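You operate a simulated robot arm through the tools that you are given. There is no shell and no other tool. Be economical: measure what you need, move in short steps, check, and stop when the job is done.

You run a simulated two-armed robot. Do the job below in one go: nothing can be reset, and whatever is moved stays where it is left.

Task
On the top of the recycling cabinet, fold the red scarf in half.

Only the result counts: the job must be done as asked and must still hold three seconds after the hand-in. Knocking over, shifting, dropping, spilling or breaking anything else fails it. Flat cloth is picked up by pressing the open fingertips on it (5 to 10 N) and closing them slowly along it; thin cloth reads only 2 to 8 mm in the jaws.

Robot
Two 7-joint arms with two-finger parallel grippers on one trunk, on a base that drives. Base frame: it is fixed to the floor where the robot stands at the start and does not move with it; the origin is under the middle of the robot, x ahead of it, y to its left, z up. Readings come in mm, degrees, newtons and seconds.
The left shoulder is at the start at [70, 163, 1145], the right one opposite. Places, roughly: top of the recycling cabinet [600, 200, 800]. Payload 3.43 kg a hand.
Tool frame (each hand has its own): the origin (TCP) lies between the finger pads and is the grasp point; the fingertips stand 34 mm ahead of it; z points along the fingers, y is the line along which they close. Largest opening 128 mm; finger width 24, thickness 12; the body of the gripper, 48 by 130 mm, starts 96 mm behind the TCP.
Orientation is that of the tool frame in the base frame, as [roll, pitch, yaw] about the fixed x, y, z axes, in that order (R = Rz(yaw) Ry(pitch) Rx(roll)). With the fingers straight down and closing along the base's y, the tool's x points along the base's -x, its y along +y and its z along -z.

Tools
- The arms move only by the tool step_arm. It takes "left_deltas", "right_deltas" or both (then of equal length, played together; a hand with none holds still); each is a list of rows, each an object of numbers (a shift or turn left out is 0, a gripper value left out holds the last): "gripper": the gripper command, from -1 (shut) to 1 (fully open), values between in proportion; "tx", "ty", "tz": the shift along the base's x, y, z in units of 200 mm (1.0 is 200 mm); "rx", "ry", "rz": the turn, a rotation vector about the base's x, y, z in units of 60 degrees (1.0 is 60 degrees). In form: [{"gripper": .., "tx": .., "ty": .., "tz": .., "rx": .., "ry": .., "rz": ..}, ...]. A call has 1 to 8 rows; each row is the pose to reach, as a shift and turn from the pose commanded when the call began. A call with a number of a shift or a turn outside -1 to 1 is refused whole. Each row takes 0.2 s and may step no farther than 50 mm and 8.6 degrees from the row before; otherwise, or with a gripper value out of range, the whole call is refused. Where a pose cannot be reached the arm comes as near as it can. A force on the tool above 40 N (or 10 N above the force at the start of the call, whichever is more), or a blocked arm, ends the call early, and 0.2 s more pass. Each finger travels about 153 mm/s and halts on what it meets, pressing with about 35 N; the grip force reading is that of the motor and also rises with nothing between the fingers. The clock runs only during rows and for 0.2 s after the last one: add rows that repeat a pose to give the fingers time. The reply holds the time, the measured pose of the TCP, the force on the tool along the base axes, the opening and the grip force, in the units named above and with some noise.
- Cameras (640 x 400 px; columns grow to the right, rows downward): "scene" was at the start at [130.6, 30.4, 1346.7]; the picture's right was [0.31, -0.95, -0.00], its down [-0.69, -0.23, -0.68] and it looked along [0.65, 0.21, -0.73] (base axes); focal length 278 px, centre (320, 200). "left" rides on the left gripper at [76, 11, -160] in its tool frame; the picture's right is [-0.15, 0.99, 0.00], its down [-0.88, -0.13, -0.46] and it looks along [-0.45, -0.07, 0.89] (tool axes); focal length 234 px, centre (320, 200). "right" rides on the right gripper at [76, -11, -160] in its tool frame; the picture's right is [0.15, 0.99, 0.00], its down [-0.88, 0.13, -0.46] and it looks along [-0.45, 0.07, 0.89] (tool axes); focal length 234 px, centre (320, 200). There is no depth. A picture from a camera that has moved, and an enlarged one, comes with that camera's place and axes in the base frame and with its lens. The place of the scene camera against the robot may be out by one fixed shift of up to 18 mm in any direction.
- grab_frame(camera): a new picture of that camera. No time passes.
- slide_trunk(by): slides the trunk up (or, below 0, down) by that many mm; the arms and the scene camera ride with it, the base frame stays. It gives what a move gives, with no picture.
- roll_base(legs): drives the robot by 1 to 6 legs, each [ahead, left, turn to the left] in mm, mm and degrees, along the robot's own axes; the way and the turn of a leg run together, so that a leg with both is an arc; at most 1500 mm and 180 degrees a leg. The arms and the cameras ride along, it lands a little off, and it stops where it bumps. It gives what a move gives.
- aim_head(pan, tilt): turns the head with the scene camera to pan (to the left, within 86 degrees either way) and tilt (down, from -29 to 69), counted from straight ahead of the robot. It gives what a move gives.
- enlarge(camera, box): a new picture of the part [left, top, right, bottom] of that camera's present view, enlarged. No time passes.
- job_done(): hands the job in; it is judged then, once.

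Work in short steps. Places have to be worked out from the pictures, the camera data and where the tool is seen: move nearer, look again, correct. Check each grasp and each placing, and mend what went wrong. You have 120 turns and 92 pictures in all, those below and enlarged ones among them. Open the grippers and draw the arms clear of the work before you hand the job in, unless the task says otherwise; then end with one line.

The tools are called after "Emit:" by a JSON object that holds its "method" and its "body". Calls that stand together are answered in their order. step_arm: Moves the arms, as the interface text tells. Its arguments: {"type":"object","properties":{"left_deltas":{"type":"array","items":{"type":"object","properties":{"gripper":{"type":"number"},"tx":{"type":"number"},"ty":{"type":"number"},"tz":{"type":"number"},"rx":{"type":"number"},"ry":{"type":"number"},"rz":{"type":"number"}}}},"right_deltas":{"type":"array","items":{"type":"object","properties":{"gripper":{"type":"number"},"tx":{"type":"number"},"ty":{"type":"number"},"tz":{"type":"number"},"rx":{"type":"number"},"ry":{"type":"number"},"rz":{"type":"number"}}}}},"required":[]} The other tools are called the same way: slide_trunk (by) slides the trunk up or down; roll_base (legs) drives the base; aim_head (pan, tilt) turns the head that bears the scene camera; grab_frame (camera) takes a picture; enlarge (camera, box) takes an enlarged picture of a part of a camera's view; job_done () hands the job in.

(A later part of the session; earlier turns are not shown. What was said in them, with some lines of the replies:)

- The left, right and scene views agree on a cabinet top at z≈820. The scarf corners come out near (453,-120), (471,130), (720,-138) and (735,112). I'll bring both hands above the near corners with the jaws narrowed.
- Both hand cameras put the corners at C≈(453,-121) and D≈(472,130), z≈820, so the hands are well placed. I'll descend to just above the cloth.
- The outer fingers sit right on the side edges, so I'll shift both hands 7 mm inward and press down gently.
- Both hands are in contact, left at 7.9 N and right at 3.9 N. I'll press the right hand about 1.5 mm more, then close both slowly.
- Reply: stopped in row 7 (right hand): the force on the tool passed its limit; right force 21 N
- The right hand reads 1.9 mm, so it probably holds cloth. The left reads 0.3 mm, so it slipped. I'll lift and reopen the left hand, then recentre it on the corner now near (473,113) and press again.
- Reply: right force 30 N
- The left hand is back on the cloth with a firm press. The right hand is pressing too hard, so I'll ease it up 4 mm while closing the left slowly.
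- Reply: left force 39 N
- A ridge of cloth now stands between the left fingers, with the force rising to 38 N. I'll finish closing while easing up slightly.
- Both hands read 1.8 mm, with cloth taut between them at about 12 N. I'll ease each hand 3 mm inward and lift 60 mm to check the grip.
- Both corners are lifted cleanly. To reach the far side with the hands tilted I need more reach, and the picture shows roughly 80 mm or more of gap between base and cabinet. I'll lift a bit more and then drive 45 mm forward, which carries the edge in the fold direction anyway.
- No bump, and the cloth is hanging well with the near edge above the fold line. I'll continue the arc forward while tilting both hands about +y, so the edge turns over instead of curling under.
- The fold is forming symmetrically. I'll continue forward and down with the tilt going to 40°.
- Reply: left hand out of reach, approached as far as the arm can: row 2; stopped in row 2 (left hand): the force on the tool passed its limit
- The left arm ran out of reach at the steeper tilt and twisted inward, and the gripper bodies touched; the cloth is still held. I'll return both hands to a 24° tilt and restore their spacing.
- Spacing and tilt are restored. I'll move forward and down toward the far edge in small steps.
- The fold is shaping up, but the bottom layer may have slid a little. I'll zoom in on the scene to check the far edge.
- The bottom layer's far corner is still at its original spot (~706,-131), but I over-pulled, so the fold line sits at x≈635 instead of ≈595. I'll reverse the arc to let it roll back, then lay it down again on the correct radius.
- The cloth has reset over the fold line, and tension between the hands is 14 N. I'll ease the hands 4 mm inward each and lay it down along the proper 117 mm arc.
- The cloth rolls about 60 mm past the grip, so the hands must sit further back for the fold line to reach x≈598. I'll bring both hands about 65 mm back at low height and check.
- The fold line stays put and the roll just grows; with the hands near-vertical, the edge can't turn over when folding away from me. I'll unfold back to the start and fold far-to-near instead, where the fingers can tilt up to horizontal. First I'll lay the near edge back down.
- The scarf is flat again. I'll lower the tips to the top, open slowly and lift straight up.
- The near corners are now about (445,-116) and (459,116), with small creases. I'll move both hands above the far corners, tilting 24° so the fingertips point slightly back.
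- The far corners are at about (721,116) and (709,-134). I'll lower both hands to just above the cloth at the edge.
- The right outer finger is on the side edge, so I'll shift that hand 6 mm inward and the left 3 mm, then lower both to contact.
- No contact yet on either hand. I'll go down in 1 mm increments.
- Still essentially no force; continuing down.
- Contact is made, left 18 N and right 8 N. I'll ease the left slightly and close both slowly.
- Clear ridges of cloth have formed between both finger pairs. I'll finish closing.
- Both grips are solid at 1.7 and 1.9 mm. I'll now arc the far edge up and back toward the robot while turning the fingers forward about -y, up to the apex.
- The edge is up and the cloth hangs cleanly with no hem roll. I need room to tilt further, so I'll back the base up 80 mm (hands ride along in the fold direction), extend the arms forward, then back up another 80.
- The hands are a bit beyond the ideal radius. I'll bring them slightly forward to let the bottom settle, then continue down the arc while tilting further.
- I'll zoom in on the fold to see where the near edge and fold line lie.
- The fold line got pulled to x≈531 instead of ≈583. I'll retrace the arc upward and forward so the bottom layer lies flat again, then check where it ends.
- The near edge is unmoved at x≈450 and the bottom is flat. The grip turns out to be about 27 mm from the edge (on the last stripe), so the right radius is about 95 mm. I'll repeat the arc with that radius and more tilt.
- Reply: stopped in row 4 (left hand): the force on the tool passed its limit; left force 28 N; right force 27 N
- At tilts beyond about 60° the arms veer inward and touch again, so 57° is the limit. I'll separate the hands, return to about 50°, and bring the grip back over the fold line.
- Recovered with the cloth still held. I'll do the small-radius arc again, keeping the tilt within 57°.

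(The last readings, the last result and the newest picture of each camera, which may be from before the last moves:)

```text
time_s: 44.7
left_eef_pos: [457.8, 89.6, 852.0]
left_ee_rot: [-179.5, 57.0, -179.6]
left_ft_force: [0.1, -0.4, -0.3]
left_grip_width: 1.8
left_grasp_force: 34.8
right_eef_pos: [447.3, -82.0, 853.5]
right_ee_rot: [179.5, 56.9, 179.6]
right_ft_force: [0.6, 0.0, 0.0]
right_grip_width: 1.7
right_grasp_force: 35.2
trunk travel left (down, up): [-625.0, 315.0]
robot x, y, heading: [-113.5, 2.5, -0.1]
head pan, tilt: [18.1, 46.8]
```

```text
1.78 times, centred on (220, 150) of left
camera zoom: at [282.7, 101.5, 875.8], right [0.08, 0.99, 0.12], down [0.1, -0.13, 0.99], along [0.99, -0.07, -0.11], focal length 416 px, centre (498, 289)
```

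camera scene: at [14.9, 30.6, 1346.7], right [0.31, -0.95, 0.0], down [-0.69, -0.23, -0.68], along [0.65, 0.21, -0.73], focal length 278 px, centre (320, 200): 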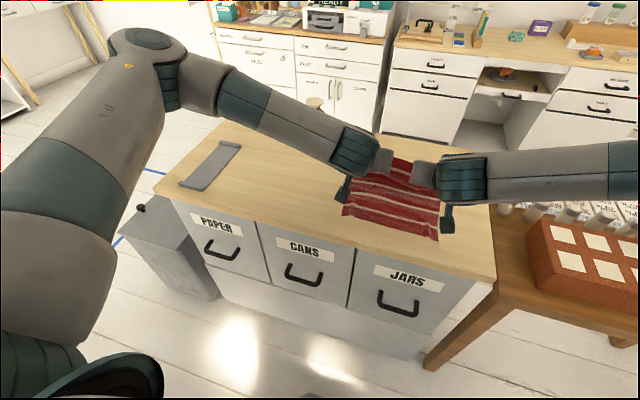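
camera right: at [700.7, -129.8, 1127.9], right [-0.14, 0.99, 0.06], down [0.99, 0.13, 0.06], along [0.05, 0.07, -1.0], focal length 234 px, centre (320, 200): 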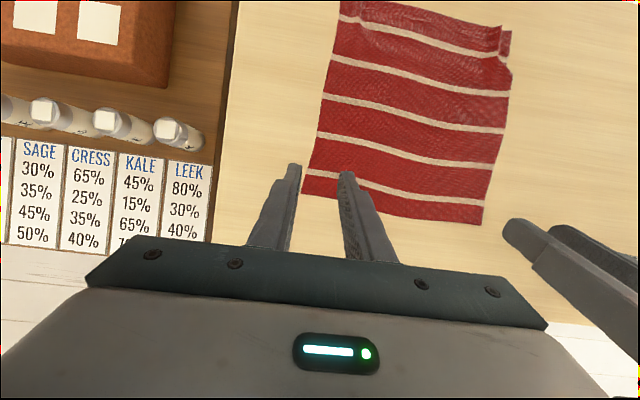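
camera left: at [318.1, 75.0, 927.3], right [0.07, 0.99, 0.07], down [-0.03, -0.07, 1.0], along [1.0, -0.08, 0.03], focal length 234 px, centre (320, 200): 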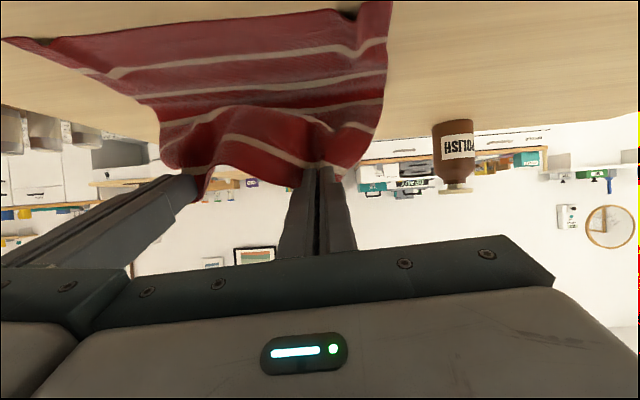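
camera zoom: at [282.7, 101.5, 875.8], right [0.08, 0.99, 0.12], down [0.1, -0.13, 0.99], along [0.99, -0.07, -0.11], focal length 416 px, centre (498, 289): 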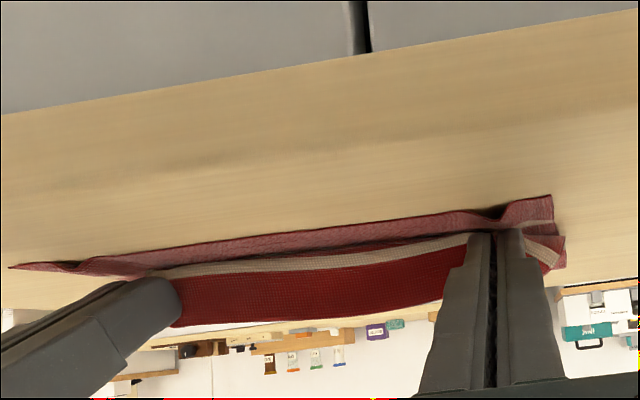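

The fold line is now at x≈568–585 as wanted, and the hem stands nearly upright at the grip. I'll pull back 12 mm, crack the jaws a few mm, and retreat toward the robot so the fingers drag the hem over to the near edge.

Emit:
{"method": "step_arm", "body": {"left_deltas": [{"gripper": -1, "tx": -0.06, "tz": -0.005}, {"gripper": -1, "tx": -0.06, "tz": -0.005}, {"gripper": -0.92, "tx": -0.08, "tz": -0.005}, {"gripper": -0.92, "tx": -0.15, "tz": 0.0}, {"gripper": -0.92, "tx": -0.25, "tz": 0.01}, {"gripper": -0.92, "tx": -0.37, "tz": 0.03}, {"gripper": -0.92, "tx": -0.37, "tz": 0.03}], "right_deltas": [{"gripper": -1, "tx": -0.06, "tz": -0.005}, {"gripper": -1, "tx": -0.06, "tz": -0.005}, {"gripper": -0.92, "tx": -0.08, "tz": -0.005}, {"gripper": -0.92, "tx": -0.15, "tz": 0.0}, {"gripper": -0.92, "tx": -0.25, "tz": 0.01}, {"gripper": -0.92, "tx": -0.37, "tz": 0.03}, {"gripper": -0.92, "tx": -0.37, "tz": 0.03}]}}

Emit:
{"method": "enlarge", "body": {"camera": "scene", "box": [320, 150, 480, 250]}}

Emit:
{"method": "enlarge", "body": {"camera": "left", "box": [40, 60, 400, 240]}}

```text
time_s: 46.3
left_eef_pos: [385.6, 85.7, 859.0]
left_ee_rot: [-179.6, 56.8, -179.8]
left_ft_force: [0.2, 0.7, 0.3]
left_grip_width: 5.0
left_grasp_force: 0.0
right_eef_pos: [374.9, -84.7, 860.0]
right_ee_rot: [179.6, 56.8, 179.6]
right_ft_force: [0.4, 0.4, -0.1]
right_grip_width: 5.2
right_grasp_force: 0.1
trunk travel left (down, up): [-625.0, 315.0]
robot x, y, heading: [-113.5, 0.9, 0.1]
head pan, tilt: [18.1, 46.8]
```

```text
4.00 times, centred on (400, 200) of scene
camera zoom: at [16.0, 30.5, 1346.6], right [0.31, -0.95, 0.0], down [-0.69, -0.23, -0.68], along [0.65, 0.21, -0.73], focal length 1113 px, centre (0, 200)
```

zoom: 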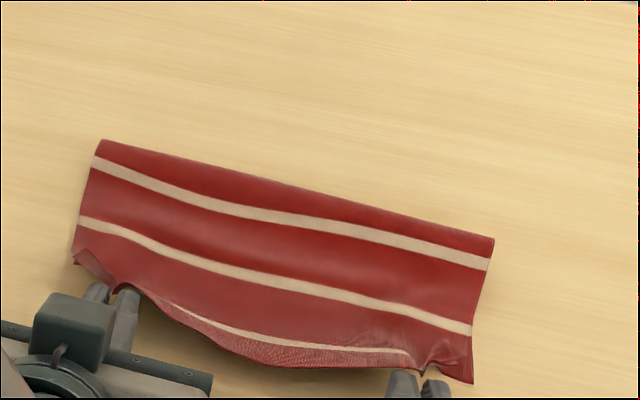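

```text
1.78 times, centred on (220, 150) of left
camera zoom: at [209.6, 97.4, 883.2], right [0.08, 0.99, 0.12], down [0.1, -0.13, 0.99], along [0.99, -0.07, -0.11], focal length 416 px, centre (498, 289)
```

zoom: 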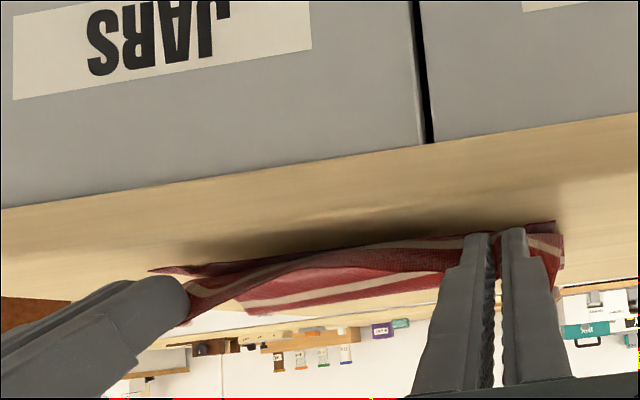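

The cloth clung in the jaws and the fold was dragged about 22 mm too far toward me. I'll close the jaws again to see whether the edge is still held; if so I can retrace.

Emit:
{"method": "step_arm", "body": {"left_deltas": [{"gripper": -1}, {"gripper": -1}, {"gripper": -1}], "right_deltas": [{"gripper": -1}, {"gripper": -1}, {"gripper": -1}]}}

Emit:
{"method": "grab_frame", "body": {"camera": "right"}}

```text
time_s: 47.1
left_eef_pos: [384.7, 85.2, 859.8]
left_ee_rot: [-179.7, 56.9, -179.7]
left_ft_force: [0.9, 0.0, 0.3]
left_grip_width: 1.2
left_grasp_force: 35.0
right_eef_pos: [374.1, -84.0, 861.4]
right_ee_rot: [179.6, 56.9, 179.7]
right_ft_force: [-0.2, 0.4, -0.3]
right_grip_width: 1.3
right_grasp_force: 34.9
trunk travel left (down, up): [-625.0, 315.0]
robot x, y, heading: [-119.7, -0.6, 0.1]
head pan, tilt: [18.1, 46.8]
```

```text
28 pictures are left
camera right: at [200.4, -96.3, 884.0], right [-0.08, 0.99, -0.12], down [0.1, 0.13, 0.99], along [0.99, 0.07, -0.11], focal length 234 px, centre (320, 200)
```

right: 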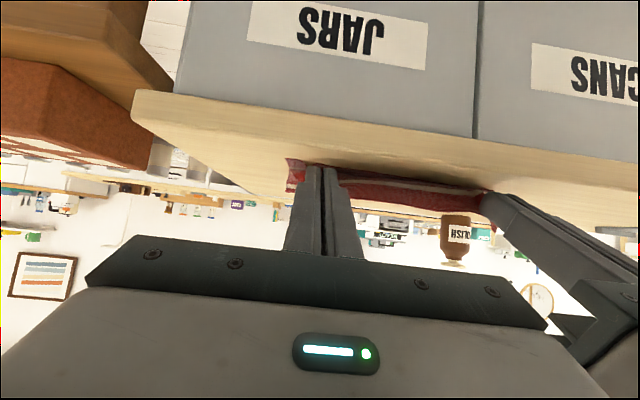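

Still held at 1.2 mm on both sides, now right at the edge with almost no hem, which is better. I'll retrace up and over the fold line to let the bottom lie flat again.

Emit:
{"method": "step_arm", "body": {"left_deltas": [{"gripper": -1, "tx": 0.14, "tz": 0.18, "ry": 0.02}, {"tx": 0.31, "tz": 0.32, "ry": 0.04}, {"tx": 0.51, "tz": 0.41, "ry": 0.07}, {"tx": 0.725, "tz": 0.44, "ry": 0.1}, {"tx": 0.93, "tz": 0.43, "ry": 0.117}, {"tx": 0.93, "tz": 0.43, "ry": 0.117}], "right_deltas": [{"gripper": -1, "tx": 0.14, "tz": 0.18, "ry": 0.02}, {"tx": 0.31, "tz": 0.32, "ry": 0.04}, {"tx": 0.51, "tz": 0.41, "ry": 0.07}, {"tx": 0.725, "tz": 0.44, "ry": 0.1}, {"tx": 0.93, "tz": 0.43, "ry": 0.117}, {"tx": 0.93, "tz": 0.43, "ry": 0.117}]}}

Emit:
{"method": "grab_frame", "body": {"camera": "scene"}}

Emit:
{"method": "grab_frame", "body": {"camera": "left"}}

```text
time_s: 48.5
left_eef_pos: [571.5, 88.3, 946.4]
left_ee_rot: [-179.7, 49.9, -179.7]
left_ft_force: [-0.8, -1.8, -0.3]
left_grip_width: 1.1
left_grasp_force: 35.1
right_eef_pos: [559.6, -83.1, 945.9]
right_ee_rot: [179.5, 49.9, 179.7]
right_ft_force: [0.0, 1.9, 0.5]
right_grip_width: 1.5
right_grasp_force: 35.0
trunk travel left (down, up): [-625.0, 315.0]
robot x, y, heading: [-120.4, -0.1, 0.0]
head pan, tilt: [18.1, 46.8]
```

```text
27 pictures are left
camera scene: at [14.1, 30.6, 1346.8], right [0.31, -0.95, 0.0], down [-0.69, -0.23, -0.69], along [0.65, 0.21, -0.73], focal length 278 px, centre (320, 200)
```

scene: 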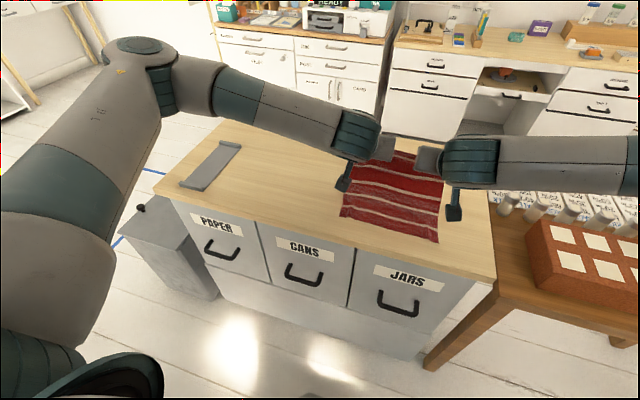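

```text
26 pictures are left
camera left: at [399.8, 101.2, 991.5], right [0.09, 0.99, 0.11], down [0.22, -0.13, 0.97], along [0.97, -0.07, -0.23], focal length 234 px, centre (320, 200)
```

left: 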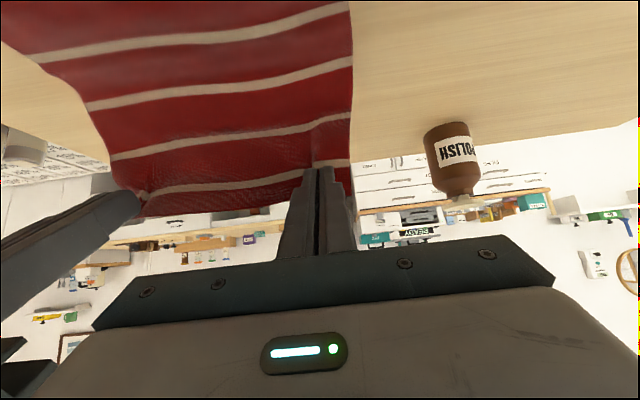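

The near corners are still at about (451,117) and (441,-114). I'll lay it down again on the correct radius, ending with the grip taut so the edge lands on the near edge.

Emit:
{"method": "step_arm", "body": {"left_deltas": [{"gripper": -1, "tx": -0.1, "tz": -0.045, "ry": -0.033}, {"tx": -0.285, "tz": -0.075, "ry": -0.067}, {"tx": -0.44, "tz": -0.17, "ry": -0.1}, {"tx": -0.56, "tz": -0.315, "ry": -0.117}, {"tx": -0.62, "tz": -0.44, "ry": -0.117}, {"tx": -0.645, "tz": -0.465, "ry": -0.117}, {"tx": -0.645, "tz": -0.465, "ry": -0.117}], "right_deltas": [{"gripper": -1, "tx": -0.1, "tz": -0.045, "ry": -0.033}, {"tx": -0.285, "tz": -0.075, "ry": -0.067}, {"tx": -0.44, "tz": -0.17, "ry": -0.1}, {"tx": -0.56, "tz": -0.315, "ry": -0.117}, {"tx": -0.62, "tz": -0.44, "ry": -0.117}, {"tx": -0.645, "tz": -0.465, "ry": -0.117}, {"tx": -0.645, "tz": -0.465, "ry": -0.117}]}}

Emit:
{"method": "enlarge", "body": {"camera": "scene", "box": [320, 150, 480, 250]}}

Emit:
{"method": "enlarge", "body": {"camera": "left", "box": [40, 60, 400, 240]}}

```text
time_s: 50.1
left_eef_pos: [440.9, 90.1, 852.7]
left_ee_rot: [-179.7, 57.0, -179.7]
left_ft_force: [0.5, -2.3, 0.6]
left_grip_width: 1.2
left_grasp_force: 35.1
right_eef_pos: [431.4, -86.9, 855.0]
right_ee_rot: [179.5, 56.9, 179.6]
right_ft_force: [0.0, 2.5, -0.3]
right_grip_width: 1.4
right_grasp_force: 35.1
trunk travel left (down, up): [-625.0, 315.0]
robot x, y, heading: [-113.2, -1.5, 0.4]
head pan, tilt: [18.1, 46.8]
```

```text
4.00 times, centred on (400, 200) of scene
camera zoom: at [15.5, 30.6, 1346.7], right [0.31, -0.95, 0.0], down [-0.69, -0.23, -0.68], along [0.65, 0.21, -0.73], focal length 1113 px, centre (0, 200)
```

zoom: 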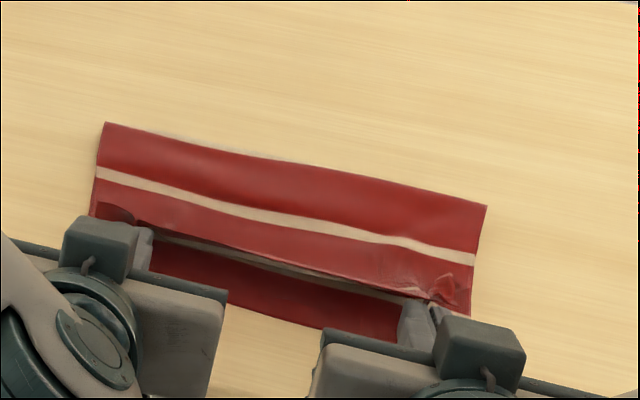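

```text
1.78 times, centred on (220, 150) of left
camera zoom: at [265.4, 99.5, 876.7], right [0.08, 0.99, 0.12], down [0.1, -0.13, 0.99], along [0.99, -0.07, -0.11], focal length 416 px, centre (498, 289)
```

zoom: 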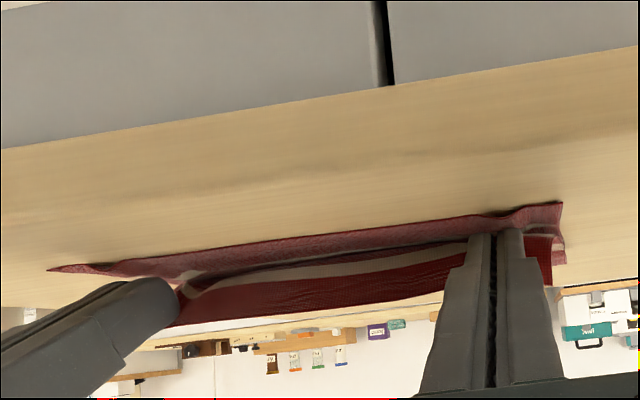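

The fold line is at x≈575, almost exactly half. The hem stands at the grip, leaning away. I'll open the jaws in place and see how it settles.

Emit:
{"method": "step_arm", "body": {"left_deltas": [{"gripper": -0.9}, {"gripper": -0.75}, {"gripper": -0.55}, {"gripper": -0.4}, {"gripper": -0.4}], "right_deltas": [{"gripper": -0.9}, {"gripper": -0.75}, {"gripper": -0.55}, {"gripper": -0.4}, {"gripper": -0.4}]}}

Emit:
{"method": "enlarge", "body": {"camera": "scene", "box": [320, 150, 480, 250]}}

Emit:
{"method": "enlarge", "body": {"camera": "left", "box": [40, 60, 400, 240]}}

```text
time_s: 51.3
left_eef_pos: [440.5, 88.5, 852.0]
left_ee_rot: [-179.7, 56.9, -179.6]
left_ft_force: [-0.1, 0.1, 0.2]
left_grip_width: 38.4
left_grasp_force: 0.0
right_eef_pos: [433.3, -87.1, 855.5]
right_ee_rot: [179.5, 57.0, 179.6]
right_ft_force: [0.9, -0.7, -1.1]
right_grip_width: 38.3
right_grasp_force: 0.0
trunk travel left (down, up): [-625.0, 315.0]
robot x, y, heading: [-113.6, 0.6, -0.2]
head pan, tilt: [18.1, 46.8]
```

```text
4.00 times, centred on (400, 200) of scene
camera zoom: at [15.5, 30.7, 1346.7], right [0.31, -0.95, 0.0], down [-0.69, -0.23, -0.68], along [0.65, 0.21, -0.73], focal length 1113 px, centre (0, 200)
```

zoom: 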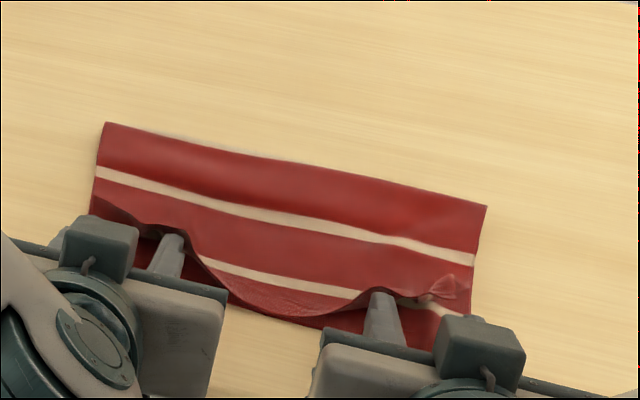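

```text
1.78 times, centred on (220, 150) of left
camera zoom: at [265.6, 99.6, 876.8], right [0.08, 0.99, 0.12], down [0.1, -0.13, 0.99], along [0.99, -0.07, -0.11], focal length 416 px, centre (498, 289)
```

zoom: 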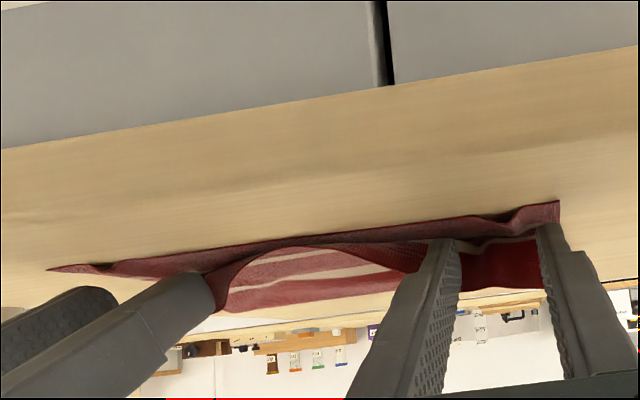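

On release the hem fell forward toward the near edge by itself; only the fingertips hold it back now. I'll withdraw the hands straight back and then look.

Emit:
{"method": "step_arm", "body": {"left_deltas": [{"tx": -0.05, "tz": 0.01}, {"tx": -0.15, "tz": 0.03}, {"tx": -0.3, "tz": 0.08}, {"tx": -0.45, "tz": 0.2}, {"tx": -0.5, "tz": 0.4}, {"tx": -0.5, "tz": 0.6}, {"tx": -0.5, "tz": 0.6}], "right_deltas": [{"tx": -0.05, "tz": 0.01}, {"tx": -0.15, "tz": 0.03}, {"tx": -0.3, "tz": 0.08}, {"tx": -0.45, "tz": 0.2}, {"tx": -0.5, "tz": 0.4}, {"tx": -0.5, "tz": 0.6}, {"tx": -0.5, "tz": 0.6}]}}

Emit:
{"method": "grab_frame", "body": {"camera": "scene"}}

Emit:
{"method": "enlarge", "body": {"camera": "scene", "box": [320, 150, 480, 250]}}

```text
time_s: 52.5
left_eef_pos: [379.6, 69.9, 893.2]
left_ee_rot: [178.6, 56.7, 179.6]
left_ft_force: [0.5, 5.7, -0.2]
left_grip_width: 38.2
left_grasp_force: 0.0
left hand out of reach, approached as far as the arm can: row 4, 5
right_eef_pos: [374.8, -63.2, 893.3]
right_ee_rot: [-179.8, 56.9, 179.7]
right_ft_force: [-0.4, -5.5, 0.1]
right_grip_width: 38.5
right_grasp_force: 0.1
right hand out of reach, approached as far as the arm can: row 3, 4, 5
trunk travel left (down, up): [-625.0, 315.0]
robot x, y, heading: [-115.7, -0.0, -0.3]
head pan, tilt: [18.1, 46.8]
stopped in row 5 (left hand): the force on the tool passed its limit (the readings are from after the stop); the commanded pose is now the measured one
```

```text
21 pictures are left
camera scene: at [14.7, 30.4, 1346.7], right [0.31, -0.95, 0.0], down [-0.69, -0.23, -0.69], along [0.65, 0.21, -0.73], focal length 278 px, centre (320, 200)
```

scene: 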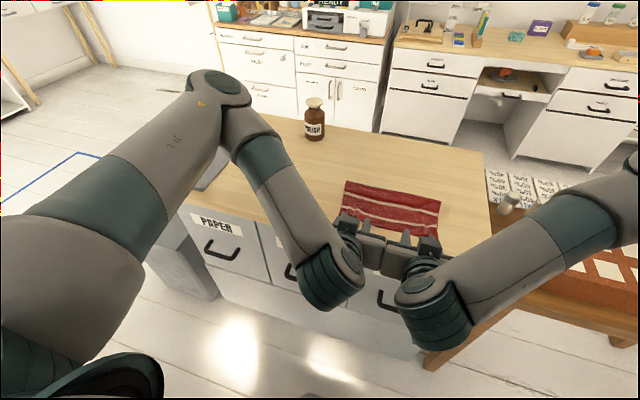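

```text
4.00 times, centred on (400, 200) of scene
camera zoom: at [14.7, 30.4, 1346.7], right [0.31, -0.95, 0.0], down [-0.69, -0.23, -0.69], along [0.65, 0.21, -0.73], focal length 1113 px, centre (0, 200)
```

zoom: 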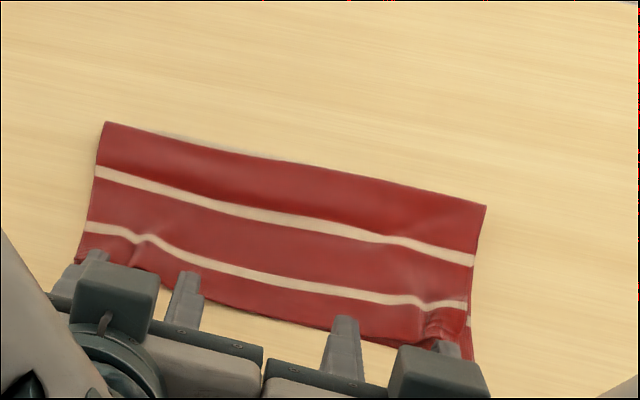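

The fold looks very good. The hands are touching each other at their reach limit, so I'll back the base away instead of moving the arms.

Emit:
{"method": "roll_base", "body": {"legs": [[-200, 0, 0]]}}

Emit:
{"method": "aim_head", "body": {"pan": 0, "tilt": 40}}

Emit:
{"method": "grab_frame", "body": {"camera": "scene"}}

```text
time_s: 54.1
left_eef_pos: [181.5, 72.2, 893.7]
left_ee_rot: [178.7, 56.7, 179.8]
left_ft_force: [0.4, 22.2, 0.0]
left_grip_width: 38.3
left_grasp_force: 0.0
right_eef_pos: [176.3, -62.1, 893.7]
right_ee_rot: [-179.8, 56.9, 179.9]
right_ft_force: [-0.6, -22.8, -0.4]
right_grip_width: 38.4
right_grasp_force: 0.0
trunk travel left (down, up): [-625.0, 315.0]
robot x, y, heading: [-313.1, -2.0, 0.3]
head pan, tilt: [18.1, 46.8]
```

```text
time_s: 54.9
left_eef_pos: [180.6, 71.3, 893.7]
left_ee_rot: [178.6, 56.6, 179.8]
left_ft_force: [1.1, 3.7, -0.1]
left_grip_width: 38.3
left_grasp_force: 0.0
right_eef_pos: [177.0, -61.7, 893.2]
right_ee_rot: [-179.6, 56.9, 180.0]
right_ft_force: [-2.1, -3.6, -0.8]
right_grip_width: 38.4
right_grasp_force: 0.1
trunk travel left (down, up): [-625.0, 315.0]
robot x, y, heading: [-315.7, 1.7, 0.1]
head pan, tilt: [0.0, 40.0]
```

```text
19 pictures are left
camera scene: at [-174.6, 5.9, 1356.4], right [0.0, -1.0, 0.0], down [-0.64, 0.0, -0.77], along [0.77, 0.0, -0.64], focal length 278 px, centre (320, 200)
```

scene: 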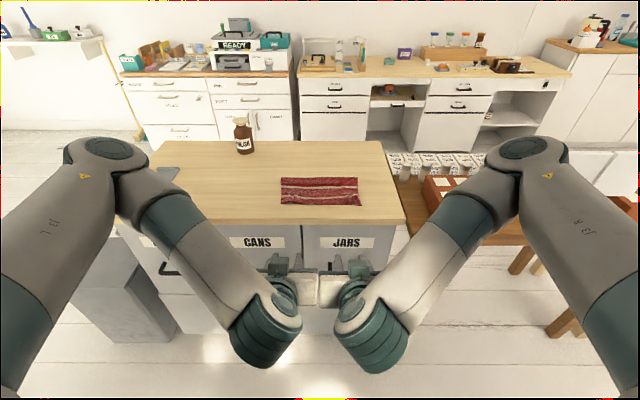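

The area is clear. I'll separate the hands from each other, open the grippers and take a detailed look at the fold.

Emit:
{"method": "step_arm", "body": {"left_deltas": [{"gripper": 0, "ty": 0.1, "tz": 0.05}, {"ty": 0.25, "tz": 0.15}, {"ty": 0.4, "tz": 0.3}, {"ty": 0.4, "tz": 0.3}], "right_deltas": [{"gripper": 0, "ty": -0.1, "tz": 0.05}, {"ty": -0.25, "tz": 0.15}, {"ty": -0.4, "tz": 0.3}, {"ty": -0.4, "tz": 0.3}]}}

Emit:
{"method": "enlarge", "body": {"camera": "scene", "box": [260, 160, 380, 235]}}

```text
time_s: 55.9
left_eef_pos: [234.3, 130.1, 943.4]
left_ee_rot: [178.7, 56.6, 179.7]
left_ft_force: [0.0, 0.3, 0.1]
left_grip_width: 64.1
left_grasp_force: 0.0
left hand out of reach, approached as far as the arm can: row 1, 2, 3, 4
right_eef_pos: [231.7, -117.3, 939.3]
right_ee_rot: [-179.6, 56.8, 179.9]
right_ft_force: [-0.1, 0.7, -0.5]
right_grip_width: 64.1
right_grasp_force: 0.1
right hand out of reach, approached as far as the arm can: row 1, 2, 3, 4
trunk travel left (down, up): [-625.0, 315.0]
robot x, y, heading: [-314.9, -3.1, 0.1]
head pan, tilt: [0.0, 40.0]
```

```text
5.33 times, centred on (320, 198) of scene
camera zoom: at [-173.8, 5.9, 1356.2], right [0.0, -1.0, 0.0], down [-0.64, 0.0, -0.77], along [0.77, 0.0, -0.64], focal length 1484 px, centre (320, 213)
```

zoom: 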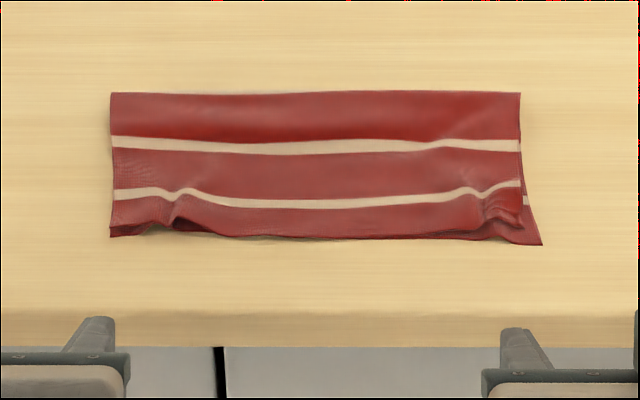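

The scarf is folded in half. The fold line is straight and the free edges meet within about 10–15 mm, with only small wrinkles. The bottle and everything else are untouched, the grippers are open and the arms are clear, so I'm handing in.

Emit:
{"method": "job_done", "body": {}}

```text
The job is handed in.
```

I folded the red scarf in half on the top of the recycling cabinet and handed the job in. The edges meet within about 10–15 mm, with small wrinkles left where it was gripped. Nothing else on the cabinet appears to have moved.
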